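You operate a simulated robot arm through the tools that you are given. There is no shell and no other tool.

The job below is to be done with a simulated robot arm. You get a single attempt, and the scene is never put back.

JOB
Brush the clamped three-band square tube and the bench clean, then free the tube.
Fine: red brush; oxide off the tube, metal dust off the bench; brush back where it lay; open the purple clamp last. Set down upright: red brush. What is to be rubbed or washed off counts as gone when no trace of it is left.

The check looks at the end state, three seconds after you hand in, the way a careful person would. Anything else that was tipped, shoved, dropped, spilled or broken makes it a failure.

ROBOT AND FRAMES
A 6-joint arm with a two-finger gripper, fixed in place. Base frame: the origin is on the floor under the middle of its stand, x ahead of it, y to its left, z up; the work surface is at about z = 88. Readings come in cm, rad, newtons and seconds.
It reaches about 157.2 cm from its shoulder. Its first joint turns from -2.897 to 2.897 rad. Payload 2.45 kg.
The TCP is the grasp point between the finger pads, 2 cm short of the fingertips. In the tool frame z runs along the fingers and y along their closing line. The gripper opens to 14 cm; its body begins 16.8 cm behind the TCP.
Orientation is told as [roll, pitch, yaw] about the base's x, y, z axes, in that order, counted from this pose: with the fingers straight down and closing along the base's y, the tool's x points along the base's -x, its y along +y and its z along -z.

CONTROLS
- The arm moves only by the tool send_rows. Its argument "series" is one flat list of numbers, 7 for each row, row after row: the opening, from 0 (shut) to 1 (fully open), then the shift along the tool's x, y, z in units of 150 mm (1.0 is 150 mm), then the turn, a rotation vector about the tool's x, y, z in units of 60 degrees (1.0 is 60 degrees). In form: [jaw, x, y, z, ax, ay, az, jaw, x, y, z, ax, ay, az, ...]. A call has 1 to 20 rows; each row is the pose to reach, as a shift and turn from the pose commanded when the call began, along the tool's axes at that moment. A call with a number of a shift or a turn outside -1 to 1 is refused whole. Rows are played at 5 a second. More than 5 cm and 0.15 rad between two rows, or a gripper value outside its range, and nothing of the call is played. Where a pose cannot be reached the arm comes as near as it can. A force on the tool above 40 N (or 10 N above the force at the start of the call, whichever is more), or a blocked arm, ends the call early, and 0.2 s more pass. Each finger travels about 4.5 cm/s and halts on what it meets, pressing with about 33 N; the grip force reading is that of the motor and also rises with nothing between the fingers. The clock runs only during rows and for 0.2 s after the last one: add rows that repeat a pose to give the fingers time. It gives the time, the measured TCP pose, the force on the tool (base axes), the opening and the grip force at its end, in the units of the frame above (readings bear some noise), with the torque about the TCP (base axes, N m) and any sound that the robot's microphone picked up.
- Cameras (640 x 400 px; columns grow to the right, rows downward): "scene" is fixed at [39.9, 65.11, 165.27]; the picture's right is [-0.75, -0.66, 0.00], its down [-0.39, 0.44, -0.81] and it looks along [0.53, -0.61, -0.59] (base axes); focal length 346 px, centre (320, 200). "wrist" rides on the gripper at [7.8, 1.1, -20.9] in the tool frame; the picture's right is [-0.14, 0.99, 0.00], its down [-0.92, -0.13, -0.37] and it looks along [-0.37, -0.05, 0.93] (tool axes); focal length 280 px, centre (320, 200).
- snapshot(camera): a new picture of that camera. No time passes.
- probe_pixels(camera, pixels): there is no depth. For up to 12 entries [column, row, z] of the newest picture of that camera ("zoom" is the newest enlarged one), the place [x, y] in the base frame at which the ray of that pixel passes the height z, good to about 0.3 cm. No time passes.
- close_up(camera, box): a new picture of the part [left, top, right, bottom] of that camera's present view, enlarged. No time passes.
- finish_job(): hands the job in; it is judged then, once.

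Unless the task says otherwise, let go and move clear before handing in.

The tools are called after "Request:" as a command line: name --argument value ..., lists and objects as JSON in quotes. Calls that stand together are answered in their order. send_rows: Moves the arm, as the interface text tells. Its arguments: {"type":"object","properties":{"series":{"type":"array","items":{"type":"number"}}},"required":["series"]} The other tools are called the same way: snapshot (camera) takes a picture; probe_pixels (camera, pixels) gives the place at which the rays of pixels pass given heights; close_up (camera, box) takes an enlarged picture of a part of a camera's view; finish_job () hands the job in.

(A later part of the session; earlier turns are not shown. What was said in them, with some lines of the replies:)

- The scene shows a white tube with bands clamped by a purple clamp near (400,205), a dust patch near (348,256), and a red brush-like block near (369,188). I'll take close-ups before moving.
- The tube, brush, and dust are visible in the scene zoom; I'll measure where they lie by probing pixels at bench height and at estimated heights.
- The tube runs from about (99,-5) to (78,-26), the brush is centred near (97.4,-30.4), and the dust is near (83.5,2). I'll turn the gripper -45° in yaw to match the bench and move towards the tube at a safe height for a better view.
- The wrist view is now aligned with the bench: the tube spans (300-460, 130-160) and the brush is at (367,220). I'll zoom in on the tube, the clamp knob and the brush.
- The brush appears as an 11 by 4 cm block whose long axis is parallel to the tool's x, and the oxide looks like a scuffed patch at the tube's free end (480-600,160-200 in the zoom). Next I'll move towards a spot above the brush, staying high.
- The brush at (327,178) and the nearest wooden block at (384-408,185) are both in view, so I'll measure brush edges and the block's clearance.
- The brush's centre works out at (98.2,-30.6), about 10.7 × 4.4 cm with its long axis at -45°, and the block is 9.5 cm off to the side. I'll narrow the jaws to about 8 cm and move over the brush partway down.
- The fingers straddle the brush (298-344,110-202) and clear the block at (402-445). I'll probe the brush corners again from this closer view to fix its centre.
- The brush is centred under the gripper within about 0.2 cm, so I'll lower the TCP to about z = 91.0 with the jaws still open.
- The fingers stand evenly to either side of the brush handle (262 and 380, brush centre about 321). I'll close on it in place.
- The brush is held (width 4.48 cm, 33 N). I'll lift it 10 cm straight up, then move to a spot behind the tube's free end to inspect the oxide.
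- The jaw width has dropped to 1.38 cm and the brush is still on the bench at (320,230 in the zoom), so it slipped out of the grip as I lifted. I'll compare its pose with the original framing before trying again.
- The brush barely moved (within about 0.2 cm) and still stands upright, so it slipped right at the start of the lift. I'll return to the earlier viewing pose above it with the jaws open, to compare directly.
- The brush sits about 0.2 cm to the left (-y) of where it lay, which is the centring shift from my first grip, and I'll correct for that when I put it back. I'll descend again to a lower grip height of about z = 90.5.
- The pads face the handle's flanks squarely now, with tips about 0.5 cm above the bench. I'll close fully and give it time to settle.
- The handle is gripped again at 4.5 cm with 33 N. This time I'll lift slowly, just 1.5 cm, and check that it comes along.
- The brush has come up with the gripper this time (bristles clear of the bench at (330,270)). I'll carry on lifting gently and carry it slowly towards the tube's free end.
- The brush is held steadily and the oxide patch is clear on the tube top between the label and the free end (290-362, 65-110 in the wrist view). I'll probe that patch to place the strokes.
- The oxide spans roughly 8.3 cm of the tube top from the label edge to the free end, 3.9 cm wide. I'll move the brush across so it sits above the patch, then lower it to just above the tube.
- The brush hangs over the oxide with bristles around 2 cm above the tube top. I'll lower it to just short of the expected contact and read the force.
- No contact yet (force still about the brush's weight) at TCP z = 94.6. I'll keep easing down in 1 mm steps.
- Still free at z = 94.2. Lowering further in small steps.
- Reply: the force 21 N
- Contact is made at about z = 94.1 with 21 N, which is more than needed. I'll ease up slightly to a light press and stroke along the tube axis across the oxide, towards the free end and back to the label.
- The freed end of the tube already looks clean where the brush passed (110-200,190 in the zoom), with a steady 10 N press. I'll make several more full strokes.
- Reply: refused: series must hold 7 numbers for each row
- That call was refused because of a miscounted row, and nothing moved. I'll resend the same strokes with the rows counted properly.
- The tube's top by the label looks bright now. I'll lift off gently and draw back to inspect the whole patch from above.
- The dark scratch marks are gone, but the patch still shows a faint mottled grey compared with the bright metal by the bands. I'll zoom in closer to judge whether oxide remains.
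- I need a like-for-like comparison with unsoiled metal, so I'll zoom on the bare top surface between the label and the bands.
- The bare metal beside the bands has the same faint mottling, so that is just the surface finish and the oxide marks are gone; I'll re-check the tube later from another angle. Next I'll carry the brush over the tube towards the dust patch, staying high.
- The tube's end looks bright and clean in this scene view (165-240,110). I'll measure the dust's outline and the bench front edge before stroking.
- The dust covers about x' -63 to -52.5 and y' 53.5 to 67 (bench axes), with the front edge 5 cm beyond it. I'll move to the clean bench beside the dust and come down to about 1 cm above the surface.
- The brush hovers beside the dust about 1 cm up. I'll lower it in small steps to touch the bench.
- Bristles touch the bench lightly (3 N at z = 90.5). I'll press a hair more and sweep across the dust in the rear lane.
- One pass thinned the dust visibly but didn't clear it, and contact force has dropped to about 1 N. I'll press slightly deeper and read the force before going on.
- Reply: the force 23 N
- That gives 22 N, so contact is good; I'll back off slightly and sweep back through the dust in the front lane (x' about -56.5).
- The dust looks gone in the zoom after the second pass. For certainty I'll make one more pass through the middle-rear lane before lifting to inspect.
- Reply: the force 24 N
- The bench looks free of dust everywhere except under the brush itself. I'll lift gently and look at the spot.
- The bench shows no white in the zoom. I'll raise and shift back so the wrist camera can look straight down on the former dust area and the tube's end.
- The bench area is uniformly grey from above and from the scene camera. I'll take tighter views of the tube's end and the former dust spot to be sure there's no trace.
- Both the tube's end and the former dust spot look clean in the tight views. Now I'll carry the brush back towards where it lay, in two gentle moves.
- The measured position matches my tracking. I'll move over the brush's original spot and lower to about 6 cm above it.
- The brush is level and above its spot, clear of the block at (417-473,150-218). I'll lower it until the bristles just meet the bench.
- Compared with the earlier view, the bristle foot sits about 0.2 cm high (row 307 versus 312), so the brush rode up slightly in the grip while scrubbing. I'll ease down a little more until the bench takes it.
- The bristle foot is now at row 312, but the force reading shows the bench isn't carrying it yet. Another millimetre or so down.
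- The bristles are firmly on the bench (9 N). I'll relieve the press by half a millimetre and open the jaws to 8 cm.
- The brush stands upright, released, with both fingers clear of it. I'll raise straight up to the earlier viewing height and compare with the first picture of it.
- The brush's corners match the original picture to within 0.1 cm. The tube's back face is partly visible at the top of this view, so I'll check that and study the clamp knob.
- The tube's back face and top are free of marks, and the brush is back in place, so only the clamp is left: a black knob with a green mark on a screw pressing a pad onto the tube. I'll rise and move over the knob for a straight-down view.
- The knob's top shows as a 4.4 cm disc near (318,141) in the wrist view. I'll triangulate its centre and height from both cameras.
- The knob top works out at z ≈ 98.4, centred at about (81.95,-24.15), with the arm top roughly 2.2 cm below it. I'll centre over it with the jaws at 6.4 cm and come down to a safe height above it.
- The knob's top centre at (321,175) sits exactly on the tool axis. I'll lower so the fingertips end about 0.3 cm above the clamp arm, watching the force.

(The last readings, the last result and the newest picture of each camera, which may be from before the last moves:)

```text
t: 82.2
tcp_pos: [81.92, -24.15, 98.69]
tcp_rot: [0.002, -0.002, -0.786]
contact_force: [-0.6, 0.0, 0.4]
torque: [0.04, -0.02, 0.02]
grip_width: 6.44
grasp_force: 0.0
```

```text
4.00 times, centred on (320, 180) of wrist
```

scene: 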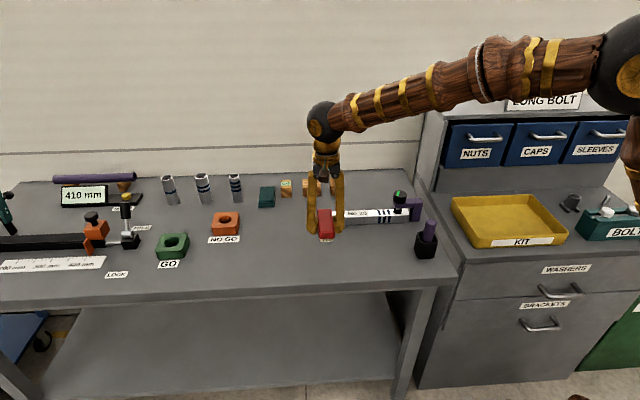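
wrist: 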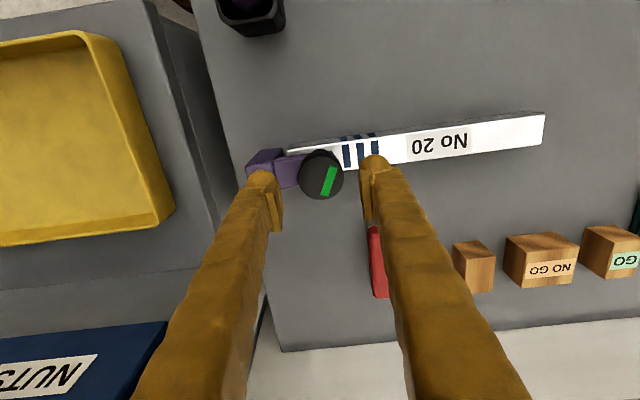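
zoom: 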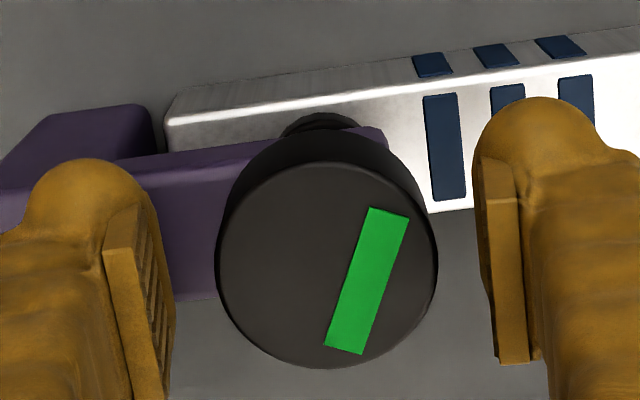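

The fingertips sit just above the clamp arm with no contact force, and the pads face the knob. I'll close on the knob.

Request:
send_rows --series '[0.36, 0, 0, 0, 0, 0, 0, 0.2, 0, 0, 0, 0, 0, 0, 0, 0, 0, 0, 0, 0, 0, 0, 0, 0, 0, 0, 0, 0, 0, 0, 0, 0, 0, 0, 0, 0, 0, 0, 0, 0, 0, 0]'

Request:
close_up --camera "scene" --box '[375, 180, 425, 225]'

Request:
close_up --camera "wrist" --box '[240, 130, 400, 230]'

```text
t: 83.6
tcp_pos: [82.11, -24.1, 98.61]
tcp_rot: [-0.001, -0.002, -0.787]
contact_force: [25.1, 22.5, -3.6]
torque: [0.2, -0.21, 0.11]
grip_width: 4.26
grasp_force: 45.3
```

```text
8.89 times, centred on (400, 202) of scene
```

zoom: 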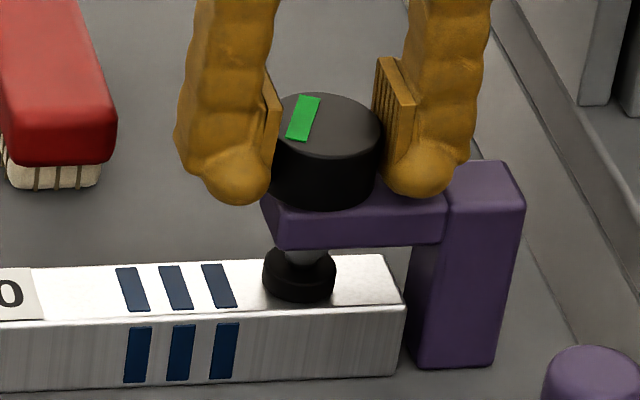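

```text
4.00 times, centred on (320, 180) of wrist
```

zoom: 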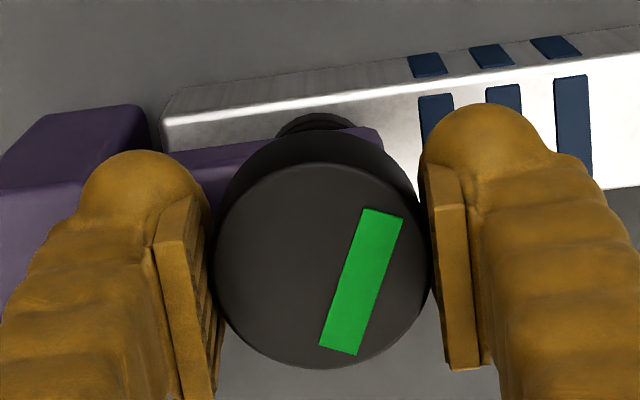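

The force reading of about 34 N along +y' means the right finger alone is pressing, so the knob sits slightly to the +y' side. I'll shift the tool about 0.2 cm that way to balance the grip.

Request:
send_rows --series '[0, 0, 0.005, 0, 0, 0, 0, 0, 0, 0.01, 0, 0, 0, 0, 0, 0, 0.015, 0, 0, 0, 0, 0, 0, 0.015, 0, 0, 0, 0]'

Request:
close_up --camera "wrist" --box '[240, 130, 400, 230]'

```text
t: 84.6
tcp_pos: [82.04, -24.08, 98.63]
tcp_rot: [-0.003, 0.0, -0.785]
contact_force: [2.2, -4.6, -6.5]
torque: [-0.08, 0.04, 0.09]
grip_width: 4.23
grasp_force: 44.6
```

```text
4.00 times, centred on (320, 180) of wrist
```

zoom: 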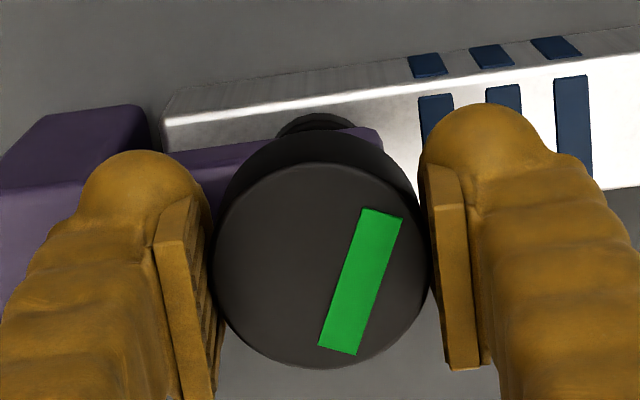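

The grip on the knob is now balanced (only a few newtons sideways). I'll try a small counter-clockwise turn, as seen from above, of about 15° and watch the green mark and the torque.

Request:
send_rows --series '[0, 0, 0, 0, 0, 0, -0.04, 0, 0, 0, 0, 0, 0, -0.09, 0, 0, 0, 0, 0, 0, -0.15, 0, 0, 0, 0, 0, 0, -0.21, 0, 0, 0, 0, 0, 0, -0.25, 0, 0, 0, 0, 0, 0, -0.25]'

Request:
close_up --camera "scene" --box '[375, 180, 425, 225]'

Request:
close_up --camera "wrist" --box '[240, 130, 400, 230]'

```text
t: 86.0
tcp_pos: [81.92, -24.0, 98.59]
tcp_rot: [-0.002, 0.001, -0.523]
contact_force: [-18.1, -34.2, 3.4]
torque: [-0.35, 0.22, 0.09]
grip_width: 4.26
grasp_force: 44.9
```

```text
8.89 times, centred on (400, 202) of scene
```

zoom: 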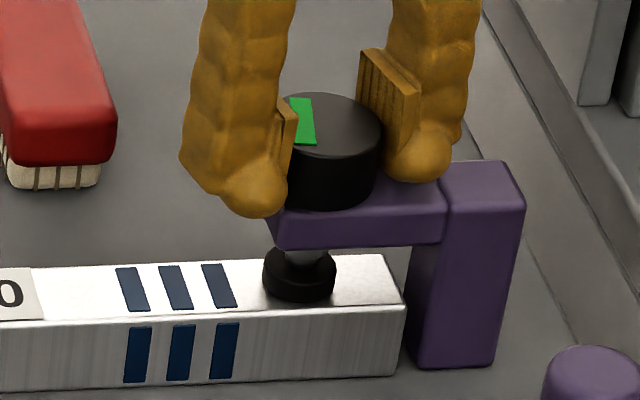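

```text
4.00 times, centred on (320, 180) of wrist
```

zoom: 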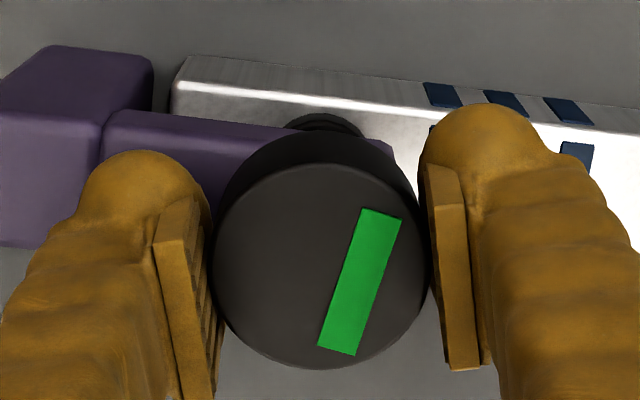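

The knob turned with the gripper: the green mark swung about 15° counter-clockwise and the axial torque is small. A sideways load of 39 N has built up along the closing line, so I'll shift about 0.2 cm the other way to relieve it.

Request:
send_rows --series '[0, 0, -0.005, 0, 0, 0, 0, 0, 0, -0.01, 0, 0, 0, 0, 0, 0, -0.014, 0, 0, 0, 0, 0, 0, -0.014, 0, 0, 0, 0]'

Request:
close_up --camera "scene" --box '[375, 180, 425, 225]'

```text
t: 87.0
tcp_pos: [82.1, -24.07, 98.66]
tcp_rot: [0.001, -0.002, -0.524]
contact_force: [0.9, -2.9, 5.6]
torque: [-0.02, -0.05, 0.12]
grip_width: 4.26
grasp_force: 45.0
```

```text
8.89 times, centred on (400, 202) of scene
```

zoom: 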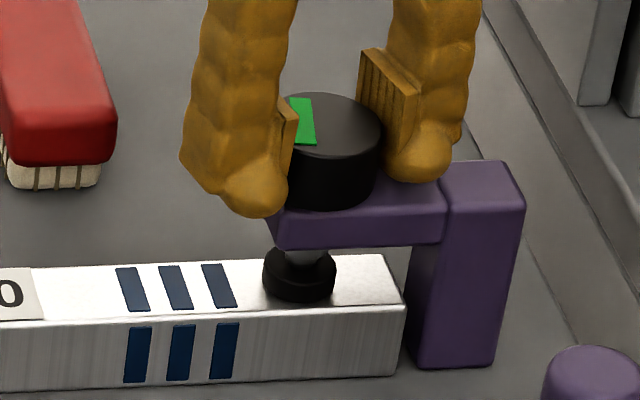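

Forces are balanced again. I'll continue turning counter-clockwise in modest steps.

Request:
send_rows --series '[0, 0, 0, 0, 0, 0, -0.04, 0, 0, 0, 0, 0, 0, -0.09, 0, 0, 0, 0, 0, 0, -0.15, 0, 0, 0, 0, 0, 0, -0.21, 0, 0, 0, 0, 0, 0, -0.27, 0, 0, 0, 0, 0, 0, -0.33, 0, 0, 0, 0, 0, 0, -0.33]'

Request:
close_up --camera "scene" --box '[375, 180, 425, 225]'

Request:
close_up --camera "wrist" --box '[240, 130, 400, 230]'

```text
t: 88.6
tcp_pos: [81.83, -24.06, 98.7]
tcp_rot: [0.0, -0.001, -0.177]
contact_force: [25.5, 19.3, 15.6]
torque: [0.25, -0.34, 0.07]
grip_width: 4.25
grasp_force: 44.9
```

```text
8.89 times, centred on (400, 202) of scene
```

zoom: 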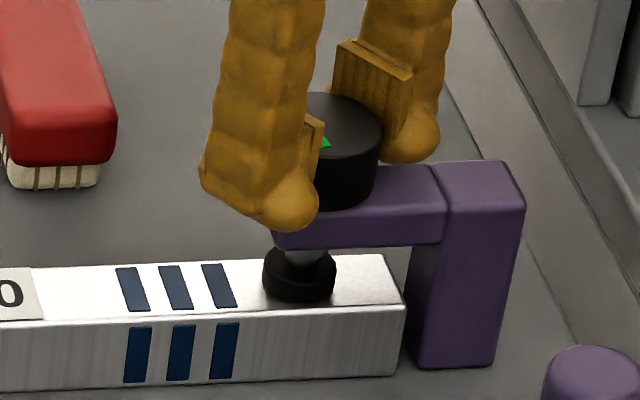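

```text
4.00 times, centred on (320, 180) of wrist
```

zoom: 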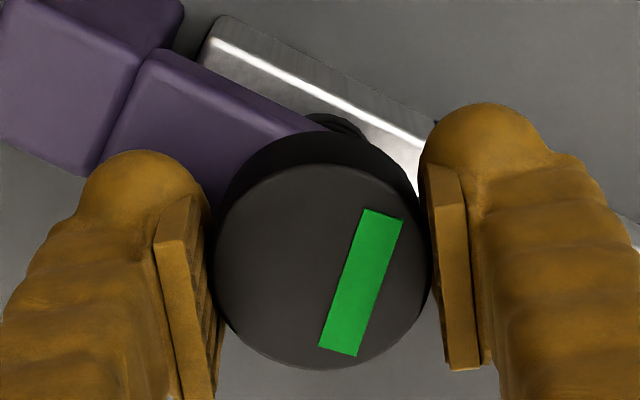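

The knob has now turned about 35° and follows the gripper, with a 32 N side load from slight eccentricity. I'll shift about 0.2 cm in the direction of that force, then check the pad.

Request:
send_rows --series '[0, -0.004, 0.005, 0, 0, 0, 0, 0, -0.009, 0.01, -0.004, 0, 0, 0, 0, -0.009, 0.01, -0.006, 0, 0, 0]'

Request:
close_up --camera "scene" --box '[385, 195, 415, 220]'

```text
t: 89.4
tcp_pos: [81.93, -23.96, 98.72]
tcp_rot: [-0.001, 0.003, -0.179]
contact_force: [-6.9, 4.7, 11.5]
torque: [0.04, 0.17, 0.1]
grip_width: 4.26
grasp_force: 45.0
```

```text
16.00 times, centred on (400, 208) of scene
```

zoom: 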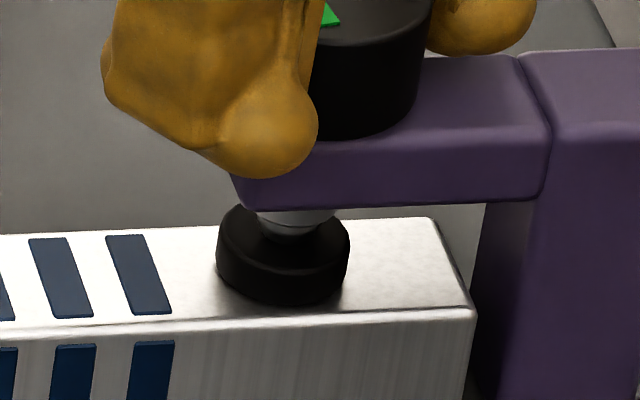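

Side forces are relieved and there's a small upward push of 11 N, consistent with the screw backing out. I'll keep turning counter-clockwise with a slight rise.

Request:
send_rows --series '[0, 0, 0, 0, 0, 0, -0.05, 0, 0, 0, 0, 0, 0, -0.11, 0, 0, 0, -0.002, 0, 0, -0.17, 0, 0, 0, -0.003, 0, 0, -0.23, 0, 0, 0, -0.004, 0, 0, -0.29, 0, 0, 0, -0.005, 0, 0, -0.35, 0, 0, 0, -0.005, 0, 0, -0.35]'

Request:
close_up --camera "scene" --box '[385, 195, 415, 220]'

Request:
close_up --camera "wrist" --box '[240, 130, 400, 230]'

```text
t: 91.0
tcp_pos: [82.09, -24.07, 98.61]
tcp_rot: [-0.001, 0.001, 0.189]
contact_force: [-35.9, -3.8, -5.5]
torque: [-0.06, 0.46, 0.09]
grip_width: 4.27
grasp_force: 44.8
```

```text
16.00 times, centred on (400, 208) of scene
```

zoom: 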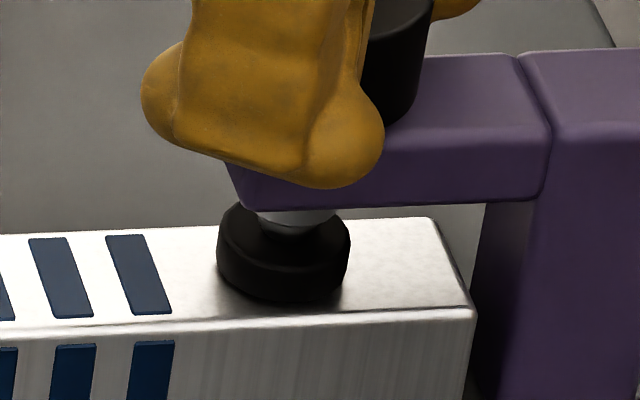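

```text
4.00 times, centred on (320, 180) of wrist
```

zoom: 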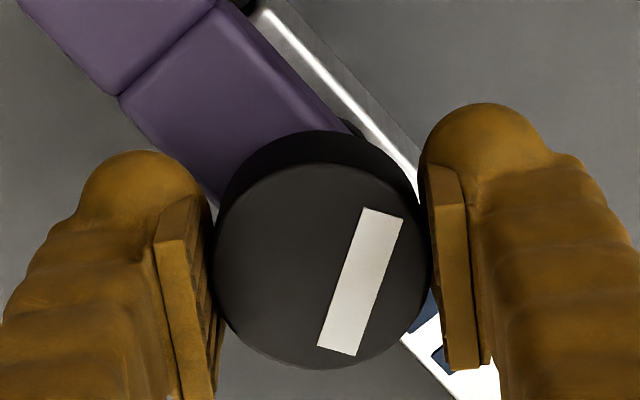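

After about 56° in total, the mark on the knob has turned from green to white, which suggests the clamp's state changed. I'll relieve the side load of 36 N and look at the whole clamp.

Request:
send_rows --series '[0, 0.006, 0, 0, 0, 0, 0, 0, 0.012, 0.001, 0.003, 0, 0, 0, 0, 0.012, 0.001, 0.003, 0, 0, 0]'

Request:
close_up --camera "scene" --box '[360, 170, 440, 230]'

Request:
snapshot --camera "wrist"

```text
t: 91.8
tcp_pos: [82.02, -24.09, 98.81]
tcp_rot: [-0.002, 0.0, 0.189]
contact_force: [8.1, -5.2, -14.9]
torque: [0.01, -0.26, 0.06]
grip_width: 4.26
grasp_force: 45.1
```

```text
6.67 times, centred on (400, 200) of scene
```

zoom: 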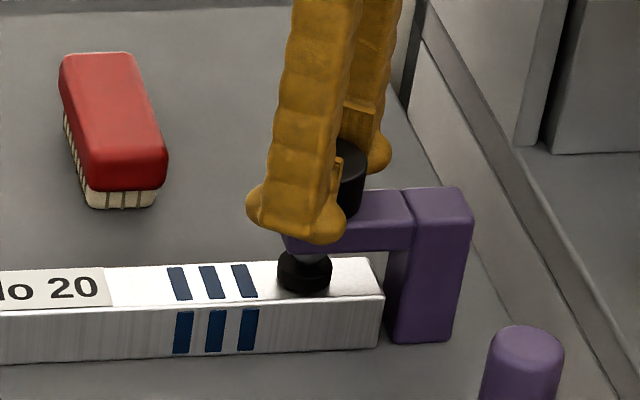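

```text
taken
```

wrist: 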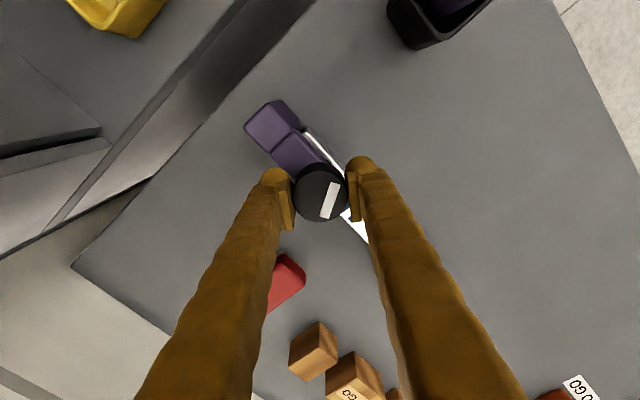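

The mark reads white in the wrist view at (329,200). I'll lower slightly to relieve the 15 N pull on the knob and turn another 25° or so to be well past the change.

Request:
send_rows --series '[0, 0, 0, 0.006, 0, 0, 0, 0, 0, 0, 0.01, 0, 0, -0.04, 0, 0, 0, 0.01, 0, 0, -0.1, 0, 0, 0, 0.01, 0, 0, -0.16, 0, 0, 0, 0.01, 0, 0, -0.22, 0, 0, 0, 0.01, 0, 0, -0.22]'

Request:
close_up --camera "wrist" --box '[240, 130, 400, 230]'

Request:
close_up --camera "scene" --box '[385, 195, 415, 220]'

```text
t: 93.2
tcp_pos: [81.97, -24.02, 98.65]
tcp_rot: [-0.001, -0.002, 0.418]
contact_force: [29.1, -6.0, 10.9]
torque: [-0.08, -0.39, 0.03]
grip_width: 4.25
grasp_force: 44.9
```

```text
4.00 times, centred on (320, 180) of wrist
```

zoom: 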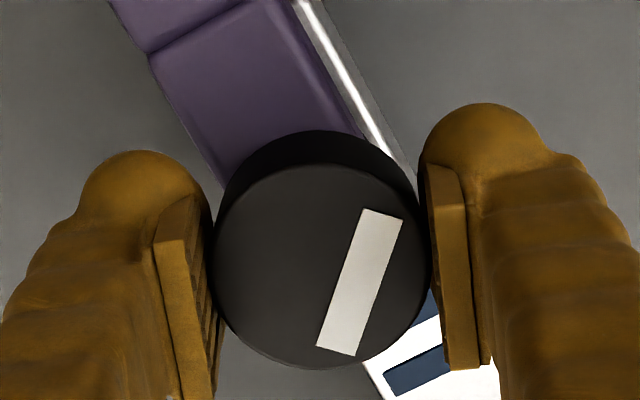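

```text
16.00 times, centred on (400, 208) of scene
```

zoom: 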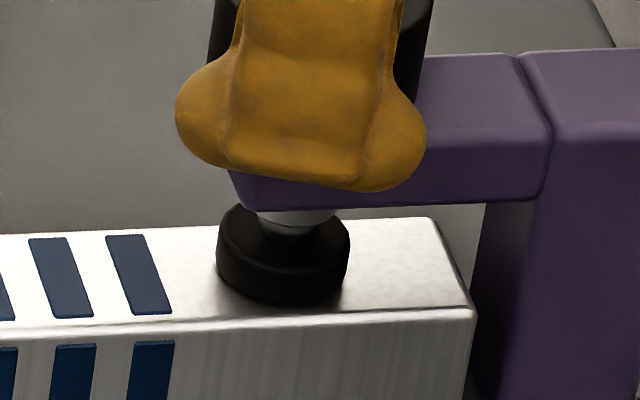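

At about 69° the mark is still white and the knob follows. I'll relieve the side load and complete roughly a quarter turn to see if there's a stop.

Request:
send_rows --series '[0, -0.005, -0.004, -0.003, 0, 0, 0, 0, -0.01, -0.007, -0.004, 0, 0, 0, 0, -0.01, -0.007, -0.004, 0, 0, -0.04, 0, -0.01, -0.007, -0.004, 0, 0, -0.1, 0, -0.01, -0.007, -0.004, 0, 0, -0.16, 0, -0.01, -0.007, -0.004, 0, 0, -0.22, 0, -0.01, -0.007, -0.004, 0, 0, -0.28, 0, -0.01, -0.007, -0.004, 0, 0, -0.34, 0, -0.01, -0.007, -0.004, 0, 0, -0.36, 0, -0.01, -0.007, -0.004, 0, 0, -0.36]'

Request:
close_up --camera "wrist" --box '[240, 130, 400, 230]'

Request:
close_up --camera "scene" --box '[375, 180, 425, 225]'

```text
t: 94.9
tcp_pos: [82.05, -24.11, 98.68]
tcp_rot: [0.002, 0.002, 0.726]
contact_force: [-10.2, 5.3, 11.9]
torque: [0.12, 0.18, 0.02]
grip_width: 4.27
grasp_force: 45.5
stopped in row 8: the force on the tool passed its limit at 43 N (the readings are from after the stop); the commanded pose is now the measured one
```

```text
4.00 times, centred on (320, 180) of wrist
```

zoom: 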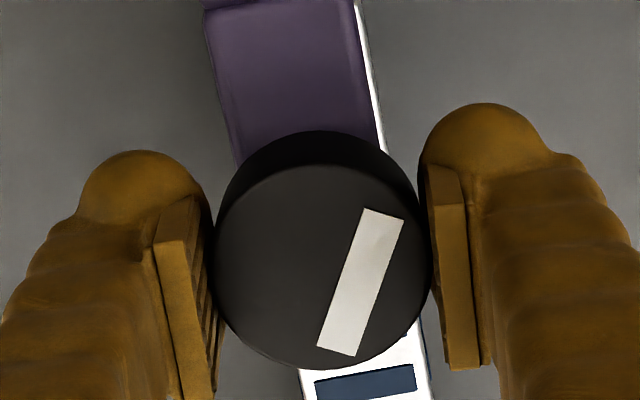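

```text
8.89 times, centred on (400, 202) of scene
```

zoom: 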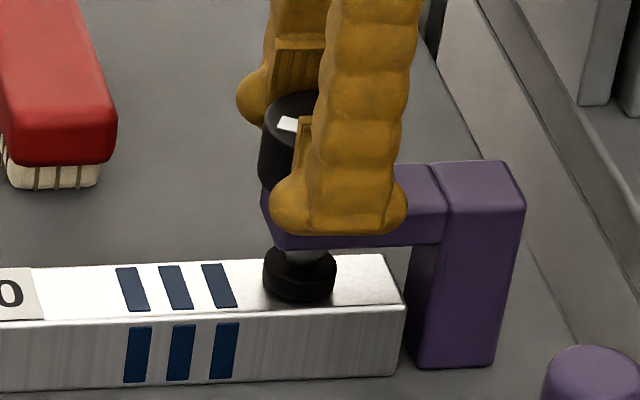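

The call stopped on a side-load spike at about 87° of total turn; the mark is still white. I'll open the jaws to let the load go and check that the knob stays put.

Request:
send_rows --series '[0.46, 0, 0, 0, 0, 0, 0, 0.46, 0, 0, 0, 0, 0, 0, 0.46, 0, 0, 0, 0, 0, 0, 0.46, 0, 0, 0, 0, 0, 0, 0.46, 0, 0, 0, 0, 0, 0]'

Request:
close_up --camera "wrist" --box '[240, 130, 400, 230]'

Request:
close_up --camera "scene" --box '[375, 180, 425, 225]'

```text
t: 96.1
tcp_pos: [81.99, -24.01, 98.59]
tcp_rot: [0.001, 0.002, 0.725]
contact_force: [-0.7, -0.5, 0.2]
torque: [-0.02, -0.01, 0.02]
grip_width: 6.44
grasp_force: 0.0
```

```text
4.00 times, centred on (320, 180) of wrist
```

zoom: 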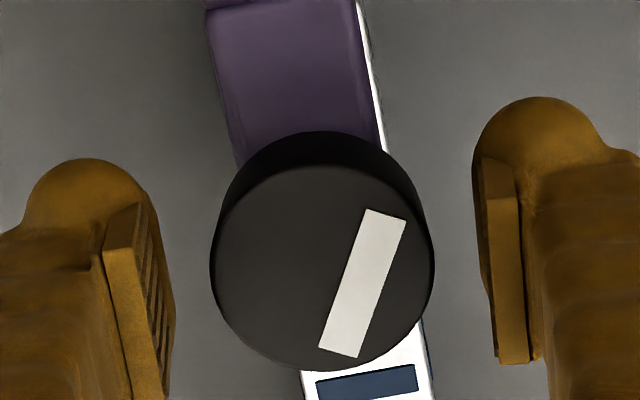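

```text
8.89 times, centred on (400, 202) of scene
```

zoom: 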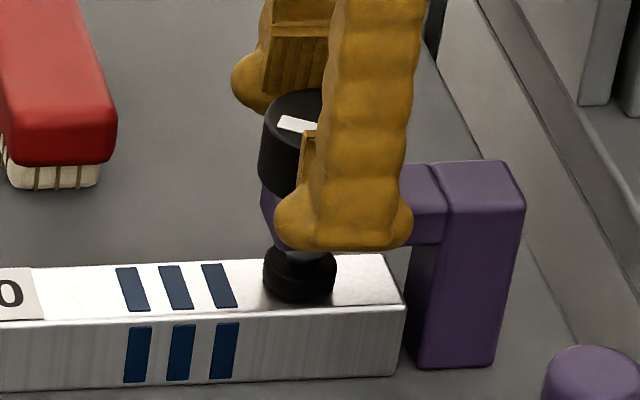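

The knob stayed where I left it with the white mark showing and no load on the tool. I'll lift straight up and compare the clamp with the earlier close-up.

Request:
send_rows --series '[0.46, 0, 0, -0.04, 0, 0, 0, 0.46, 0, 0, -0.12, 0, 0, 0, 0.46, 0, 0, -0.24, 0, 0, 0, 0.46, 0, 0, -0.4, 0, 0, 0, 0.46, 0, 0, -0.6, 0, 0, 0, 0.46, 0, 0, -0.8, 0, 0, 0, 0.46, 0, 0, -0.9, 0, 0, 0, 0.46, 0, 0, -0.9, 0, 0, 0]'

Request:
close_up --camera "scene" --box '[375, 180, 425, 225]'

Request:
close_up --camera "scene" --box '[385, 195, 415, 220]'

Request:
snapshot --camera "wrist"

```text
t: 97.9
tcp_pos: [82.02, -23.86, 112.12]
tcp_rot: [0.002, 0.001, 0.727]
contact_force: [0.4, -0.1, 0.4]
torque: [-0.01, 0.0, 0.01]
grip_width: 6.44
grasp_force: 0.1
```

```text
8.89 times, centred on (400, 202) of scene
```

zoom: 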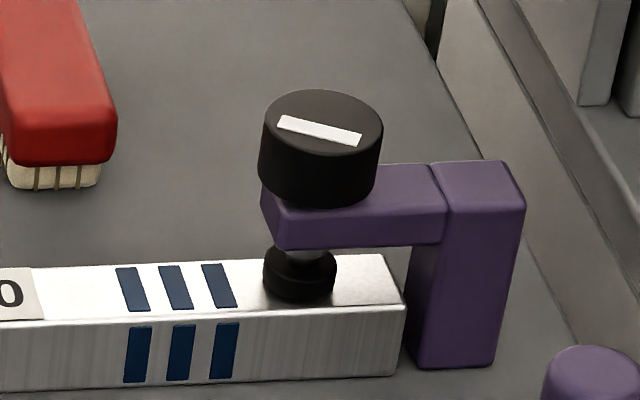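

```text
16.00 times, centred on (400, 208) of scene
```

zoom: 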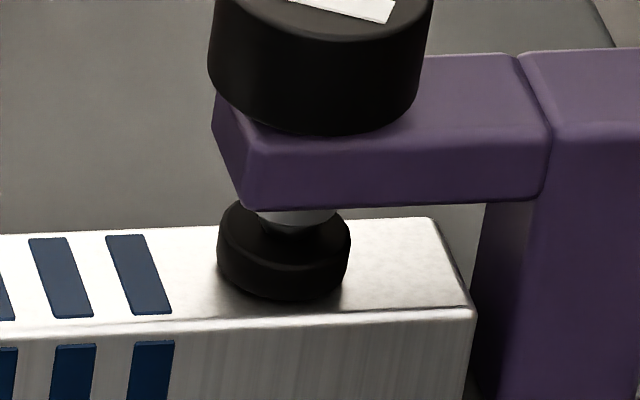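

```text
taken
```

wrist: 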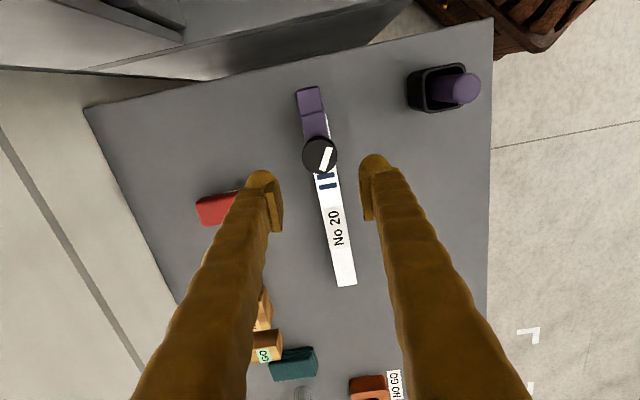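

The knob appears to have risen by about a millimetre, the pad has just come off the tube, and the mark is white. For a clear margin I'll turn the gripper back 60° in the air and take one more bite at the knob.

Request:
send_rows --series '[0.46, 0, 0, 0, 0, 0, 0.12, 0.46, 0, 0, 0, 0, 0, 0.25, 0.46, 0, 0, 0, 0, 0, 0.38, 0.46, 0, 0, 0, 0, 0, 0.51, 0.46, 0, 0, 0, 0, 0, 0.64, 0.46, 0, 0, 0, 0, 0, 0.77, 0.46, 0, 0, 0, 0, 0, 0.9, 0.46, 0, 0, 0, 0, 0, 1.0, 0.46, 0, 0, 0, 0, 0, 1.0]'

Request:
snapshot --camera "wrist"

Request:
close_up --camera "wrist" --box '[240, 110, 400, 210]'

```text
t: 99.9
tcp_pos: [82.12, -23.92, 112.21]
tcp_rot: [0.0, 0.003, -0.324]
contact_force: [-0.5, -0.5, 0.1]
torque: [0.0, -0.03, -0.01]
grip_width: 6.47
grasp_force: 0.1
```

```text
taken
```

wrist: 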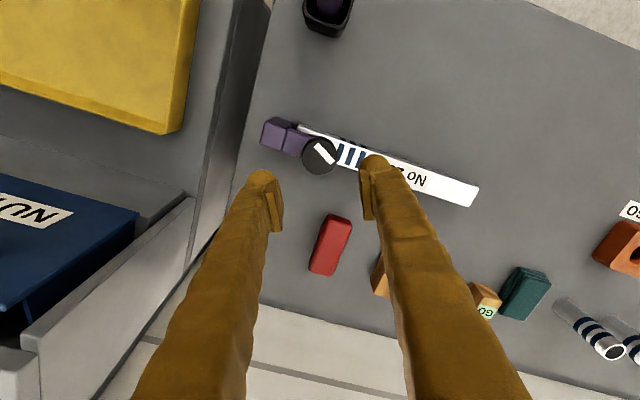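

```text
4.00 times, centred on (320, 160) of wrist
```

zoom: 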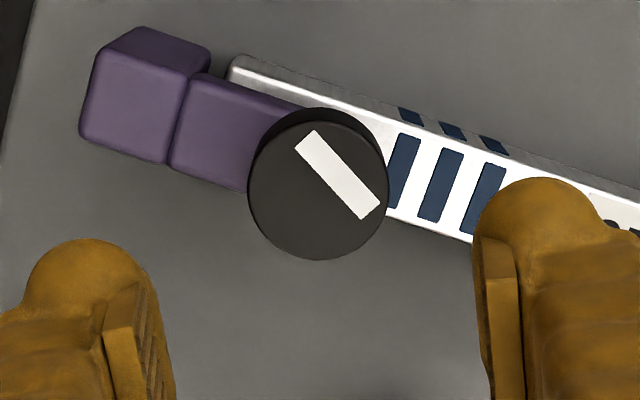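

The knob's centre (320,157) is again on the tool axis. I'll descend to the same grip height with the jaws at 6.4 cm.

Request:
send_rows --series '[0.46, 0, 0, 0.1, 0, 0, 0, 0.46, 0, 0, 0.25, 0, 0, 0, 0.46, 0, 0, 0.42, 0, 0, 0, 0.46, 0, 0, 0.58, 0, 0, 0, 0.46, 0, 0, 0.72, 0, 0, 0, 0.46, 0, 0, 0.82, 0, 0, 0, 0.46, 0, 0, 0.88, 0, 0, 0, 0.46, 0, 0, 0.895, 0, 0, 0, 0.46, 0, 0, 0.895, 0, 0, 0]'

Request:
close_up --camera "wrist" --box '[240, 130, 400, 230]'

Request:
close_up --camera "scene" --box '[375, 180, 425, 225]'

```text
t: 101.9
tcp_pos: [81.99, -24.0, 98.64]
tcp_rot: [-0.001, 0.003, -0.322]
contact_force: [0.1, 0.9, -0.7]
torque: [-0.01, -0.03, -0.02]
grip_width: 6.43
grasp_force: 0.1
```

```text
4.00 times, centred on (320, 180) of wrist
```

zoom: 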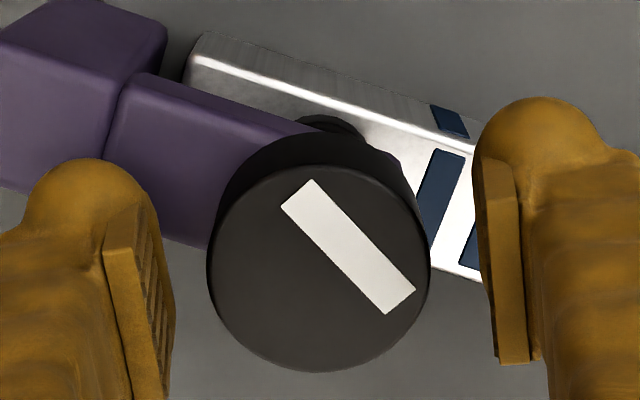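

```text
8.89 times, centred on (400, 202) of scene
```

zoom: 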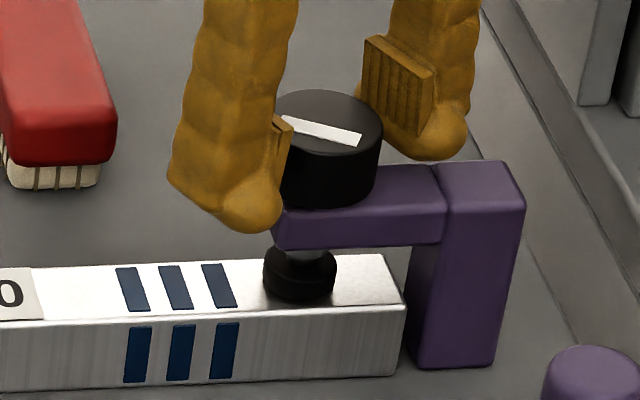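

The knob sits with the same slight offset that gave balanced forces last time. I'll close the jaws and read the load.

Request:
send_rows --series '[0.36, 0, 0, 0, 0, 0, 0, 0.2, 0, 0, 0, 0, 0, 0, 0, 0, 0, 0, 0, 0, 0, 0, 0, 0, 0, 0, 0, 0, 0, 0, 0, 0, 0, 0, 0]'

```text
t: 103.1
tcp_pos: [81.98, -24.12, 98.64]
tcp_rot: [0.001, 0.001, -0.321]
contact_force: [-1.7, -6.8, 0.2]
torque: [-0.1, 0.04, 0.03]
grip_width: 4.19
grasp_force: 45.2
```

The grip is well balanced this time (about 7 N). I'll turn counter-clockwise another 18° and check.

Request:
send_rows --series '[0, 0, 0, 0, 0, 0, -0.04, 0, 0, 0, 0, 0, 0, -0.1, 0, 0, 0, 0, 0, 0, -0.16, 0, 0, 0, 0, 0, 0, -0.22, 0, 0, 0, 0, 0, 0, -0.28, 0, 0, 0, 0, 0, 0, -0.3, 0, 0, 0, 0, 0, 0, -0.3]'

Request:
close_up --camera "wrist" --box '[240, 130, 400, 230]'

Request:
close_up --camera "scene" --box '[375, 180, 425, 225]'

```text
t: 104.7
tcp_pos: [82.02, -24.08, 98.76]
tcp_rot: [0.001, 0.002, -0.007]
contact_force: [-10.7, -11.9, -3.1]
torque: [-0.12, 0.07, 0.04]
grip_width: 4.19
grasp_force: 45.1
```

```text
4.00 times, centred on (320, 180) of wrist
```

zoom: 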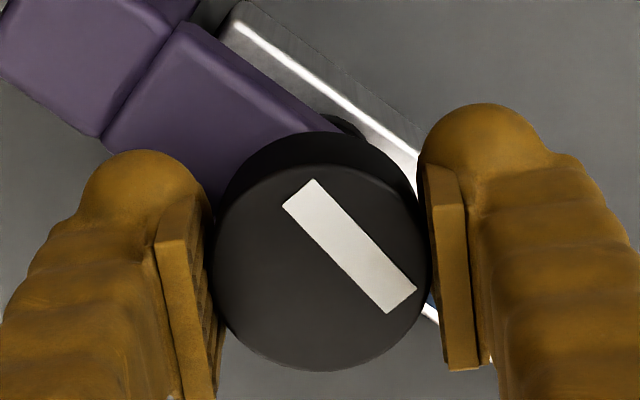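

```text
8.89 times, centred on (400, 202) of scene
```

zoom: 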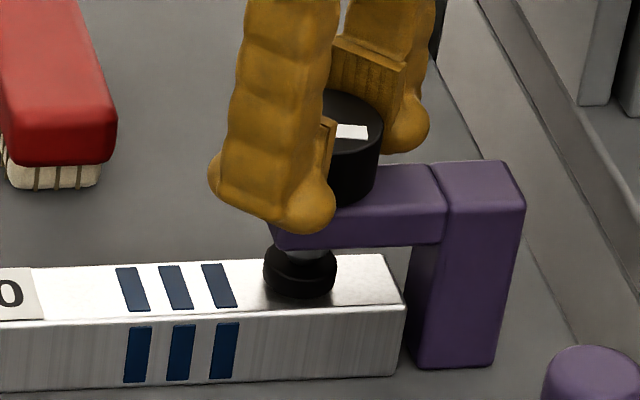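

It turns smoothly with only 16 N of side load, and the pad keeps creeping up. Another 24° with a small corrective shift.

Request:
send_rows --series '[0, 0.003, -0.003, 0, 0, 0, -0.03, 0, 0.005, -0.005, 0, 0, 0, -0.09, 0, 0.005, -0.005, -0.001, 0, 0, -0.15, 0, 0.005, -0.005, -0.001, 0, 0, -0.21, 0, 0.005, -0.005, -0.002, 0, 0, -0.27, 0, 0.005, -0.005, -0.002, 0, 0, -0.33, 0, 0.005, -0.005, -0.003, 0, 0, -0.38, 0, 0.005, -0.005, -0.003, 0, 0, -0.4, 0, 0.005, -0.005, -0.003, 0, 0, -0.4]'

Request:
close_up --camera "wrist" --box '[240, 130, 400, 230]'

Request:
close_up --camera "scene" --box '[385, 195, 415, 220]'

```text
t: 106.7
tcp_pos: [82.1, -24.01, 98.73]
tcp_rot: [0.001, 0.0, 0.412]
contact_force: [13.9, 35.3, 15.4]
torque: [0.45, -0.22, -0.01]
grip_width: 4.21
grasp_force: 45.1
```

```text
4.00 times, centred on (320, 180) of wrist
```

zoom: 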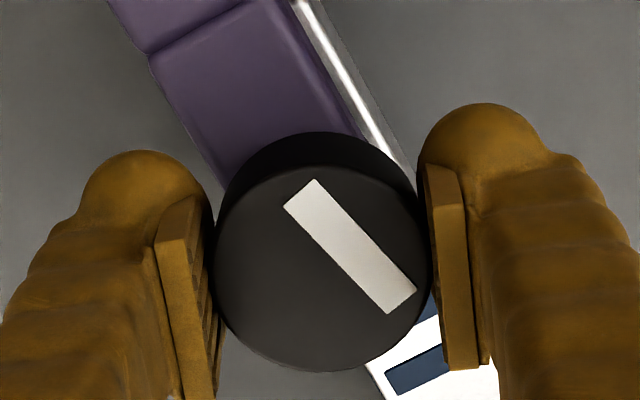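

```text
16.00 times, centred on (400, 208) of scene
```

zoom: 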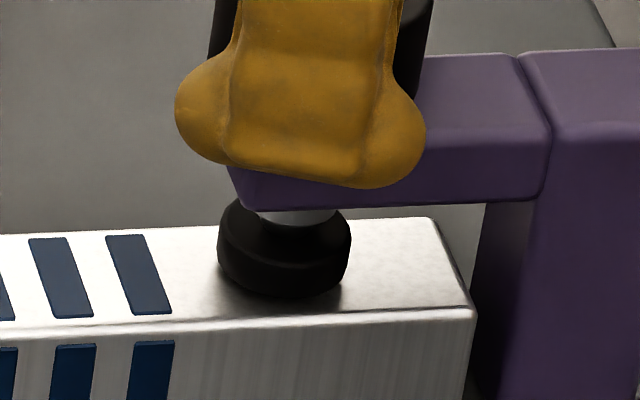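

The knob has turned about 128° in total and the pad now stands visibly off the tube (its foot at row 298 versus 303), so the clamp is open. I'll relieve the load and open the jaws.

Request:
send_rows --series '[0, -0.005, 0.005, -0.002, 0, 0, 0, 0, -0.01, 0.01, -0.004, 0, 0, 0, 0.36, -0.01, 0.01, -0.004, 0, 0, 0, 0.46, -0.01, 0.01, -0.004, 0, 0, 0, 0.46, -0.01, 0.01, -0.004, 0, 0, 0, 0.46, -0.01, 0.01, -0.004, 0, 0, 0, 0.46, -0.01, 0.01, -0.004, 0, 0, 0]'

Request:
close_up --camera "wrist" --box '[240, 130, 400, 230]'

```text
t: 108.3
tcp_pos: [82.02, -23.93, 98.84]
tcp_rot: [0.0, 0.002, 0.413]
contact_force: [-0.5, 0.9, 0.2]
torque: [-0.02, -0.04, 0.02]
grip_width: 6.45
grasp_force: 0.0
```

```text
4.00 times, centred on (320, 180) of wrist
```

zoom: 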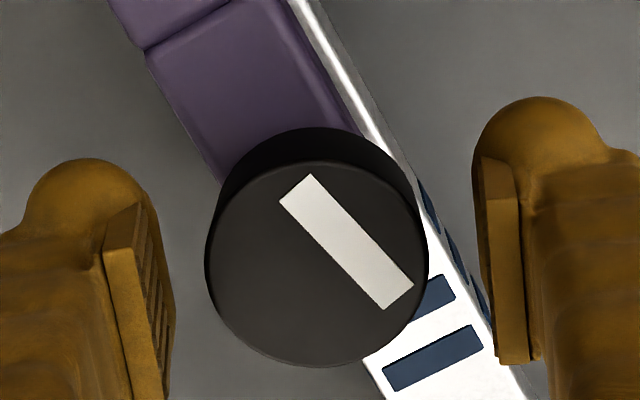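

The knob is free of the fingers and there's no load. I'll lift straight up and away, then inspect everything.

Request:
send_rows --series '[0.46, 0, 0, -0.04, 0, 0, 0, 0.46, 0, 0, -0.12, 0, 0, 0, 0.46, 0, 0, -0.24, 0, 0, 0, 0.46, 0, 0, -0.4, 0, 0, 0, 0.46, 0, 0, -0.6, 0, 0, 0, 0.46, 0, 0, -0.8, 0, 0, 0, 0.46, 0, 0, -0.97, 0, 0, 0, 0.46, 0, 0, -0.97, 0, 0, 0]'

Request:
snapshot --camera "scene"

Request:
close_up --camera "scene" --box '[300, 160, 460, 280]'

Request:
close_up --camera "scene" --box '[375, 180, 425, 225]'

Request:
snapshot --camera "wrist"

```text
t: 110.1
tcp_pos: [82.14, -23.93, 113.46]
tcp_rot: [0.0, 0.003, 0.411]
contact_force: [0.6, 0.4, 0.5]
torque: [-0.01, 0.02, -0.03]
grip_width: 6.41
grasp_force: 0.1
```

```text
taken
```

scene: 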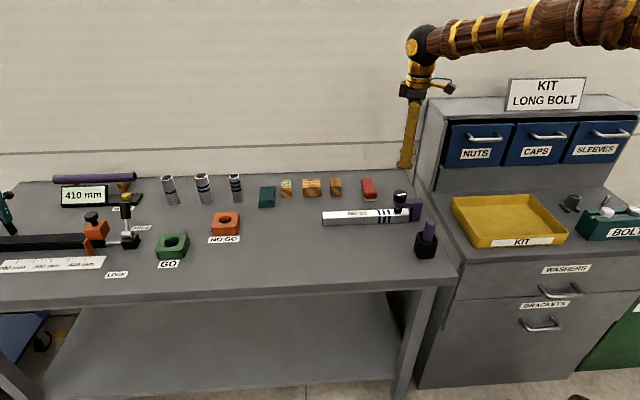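

```text
3.33 times, centred on (380, 220) of scene
```

zoom: 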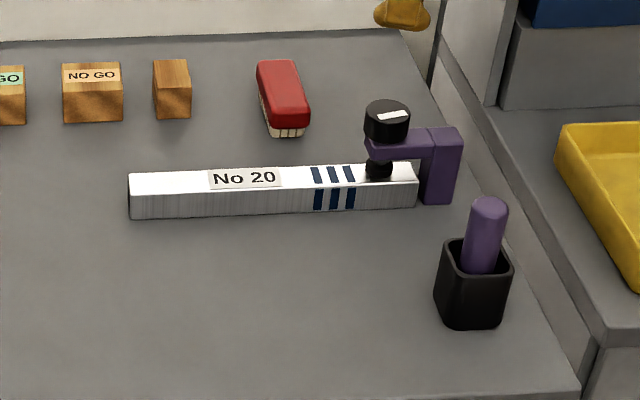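

```text
8.89 times, centred on (400, 202) of scene
```

zoom: 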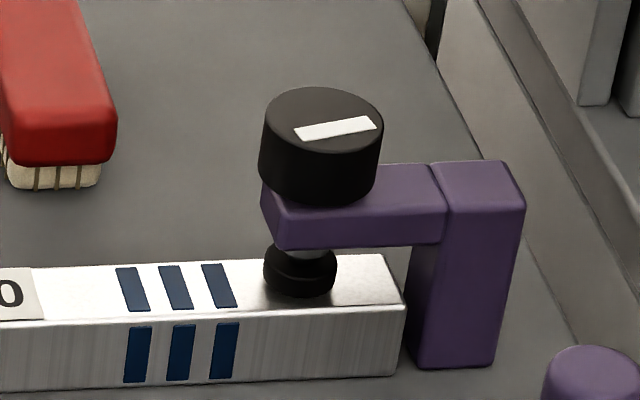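

```text
taken
```

wrist: 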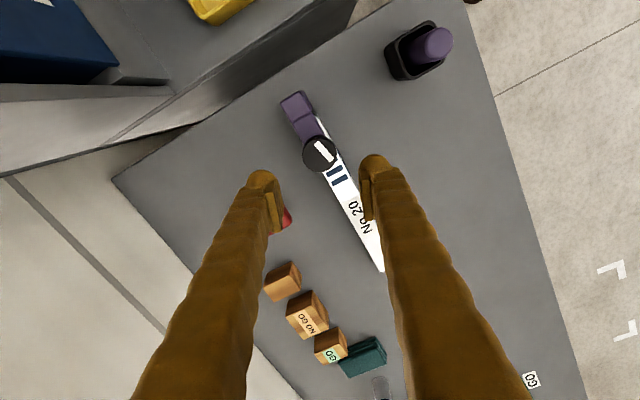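

The mark is white, the knob has risen (top at row 87 versus 93), and brush, tube and neighbouring parts are where they were. I'll take one last tight look at the tube end and the bench for traces before handing in.

Request:
close_up --camera "scene" --box '[315, 200, 385, 235]'

Request:
close_up --camera "scene" --box '[300, 230, 400, 290]'

Request:
close_up --camera "wrist" --box '[290, 80, 400, 280]'

```text
9.14 times, centred on (350, 218) of scene
```

zoom: 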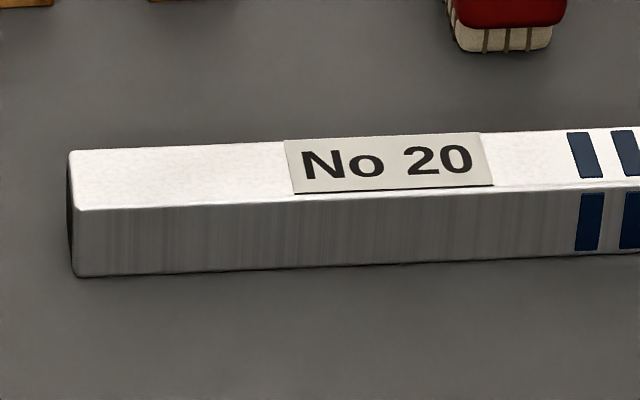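

```text
6.40 times, centred on (350, 260) of scene
```

zoom: 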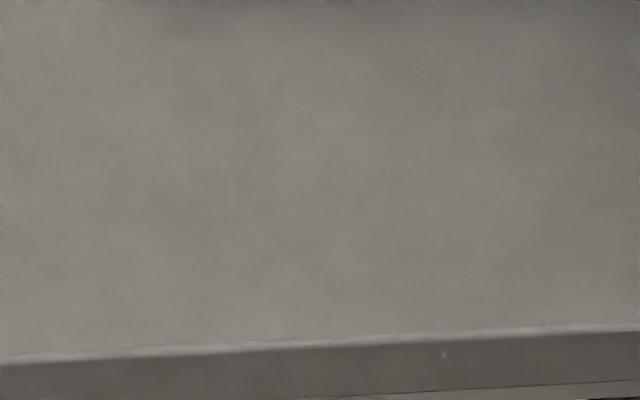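

```text
2.00 times, centred on (345, 180) of wrist
```

zoom: 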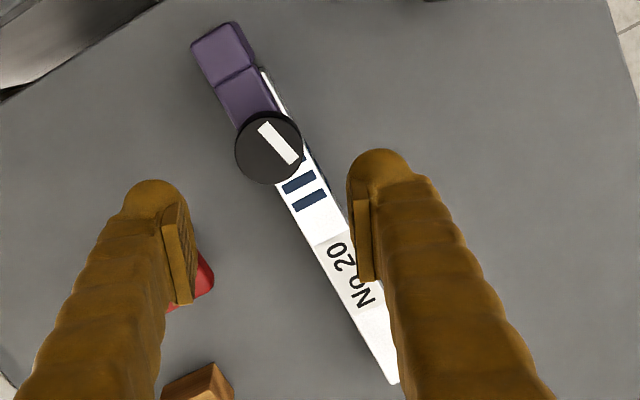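

The tight views show no oxide on the tube end (70-290,150-205) and no dust on the bench. The brush stands upright where it lay, the clamp is open with its mark white, and the gripper is empty and well clear, so I'm handing in.

Request:
finish_job

```text
The job is handed in.
```

I handed the job in with the tube and bench brushed clean, the brush back in place and the clamp opened last; the result of the check hasn't come back.

- **Tube:** no oxide marks show on the top near the free end. A faint mottling is left there, but the untouched metal beside the bands has it too, so I took it as the finish.
- **Bench:** no metal dust shows in the last close-ups from the scene camera, or in the wrist view taken right after brushing.
- **Red brush:** it stands upright within about 0.1 cm of where it lay. My first grip slipped as I lifted and moved it about 0.2 cm; I corrected for that when I set it down.
- **Purple clamp:** I turned the knob about 128° counter-clockwise. Its mark went from green to white and the pad now stands slightly off the tube. I took that as open, since nothing on the clamp says how far is enough.

The tube and the parts around it look unmoved. The gripper is empty, about 15 cm above the clamp knob.
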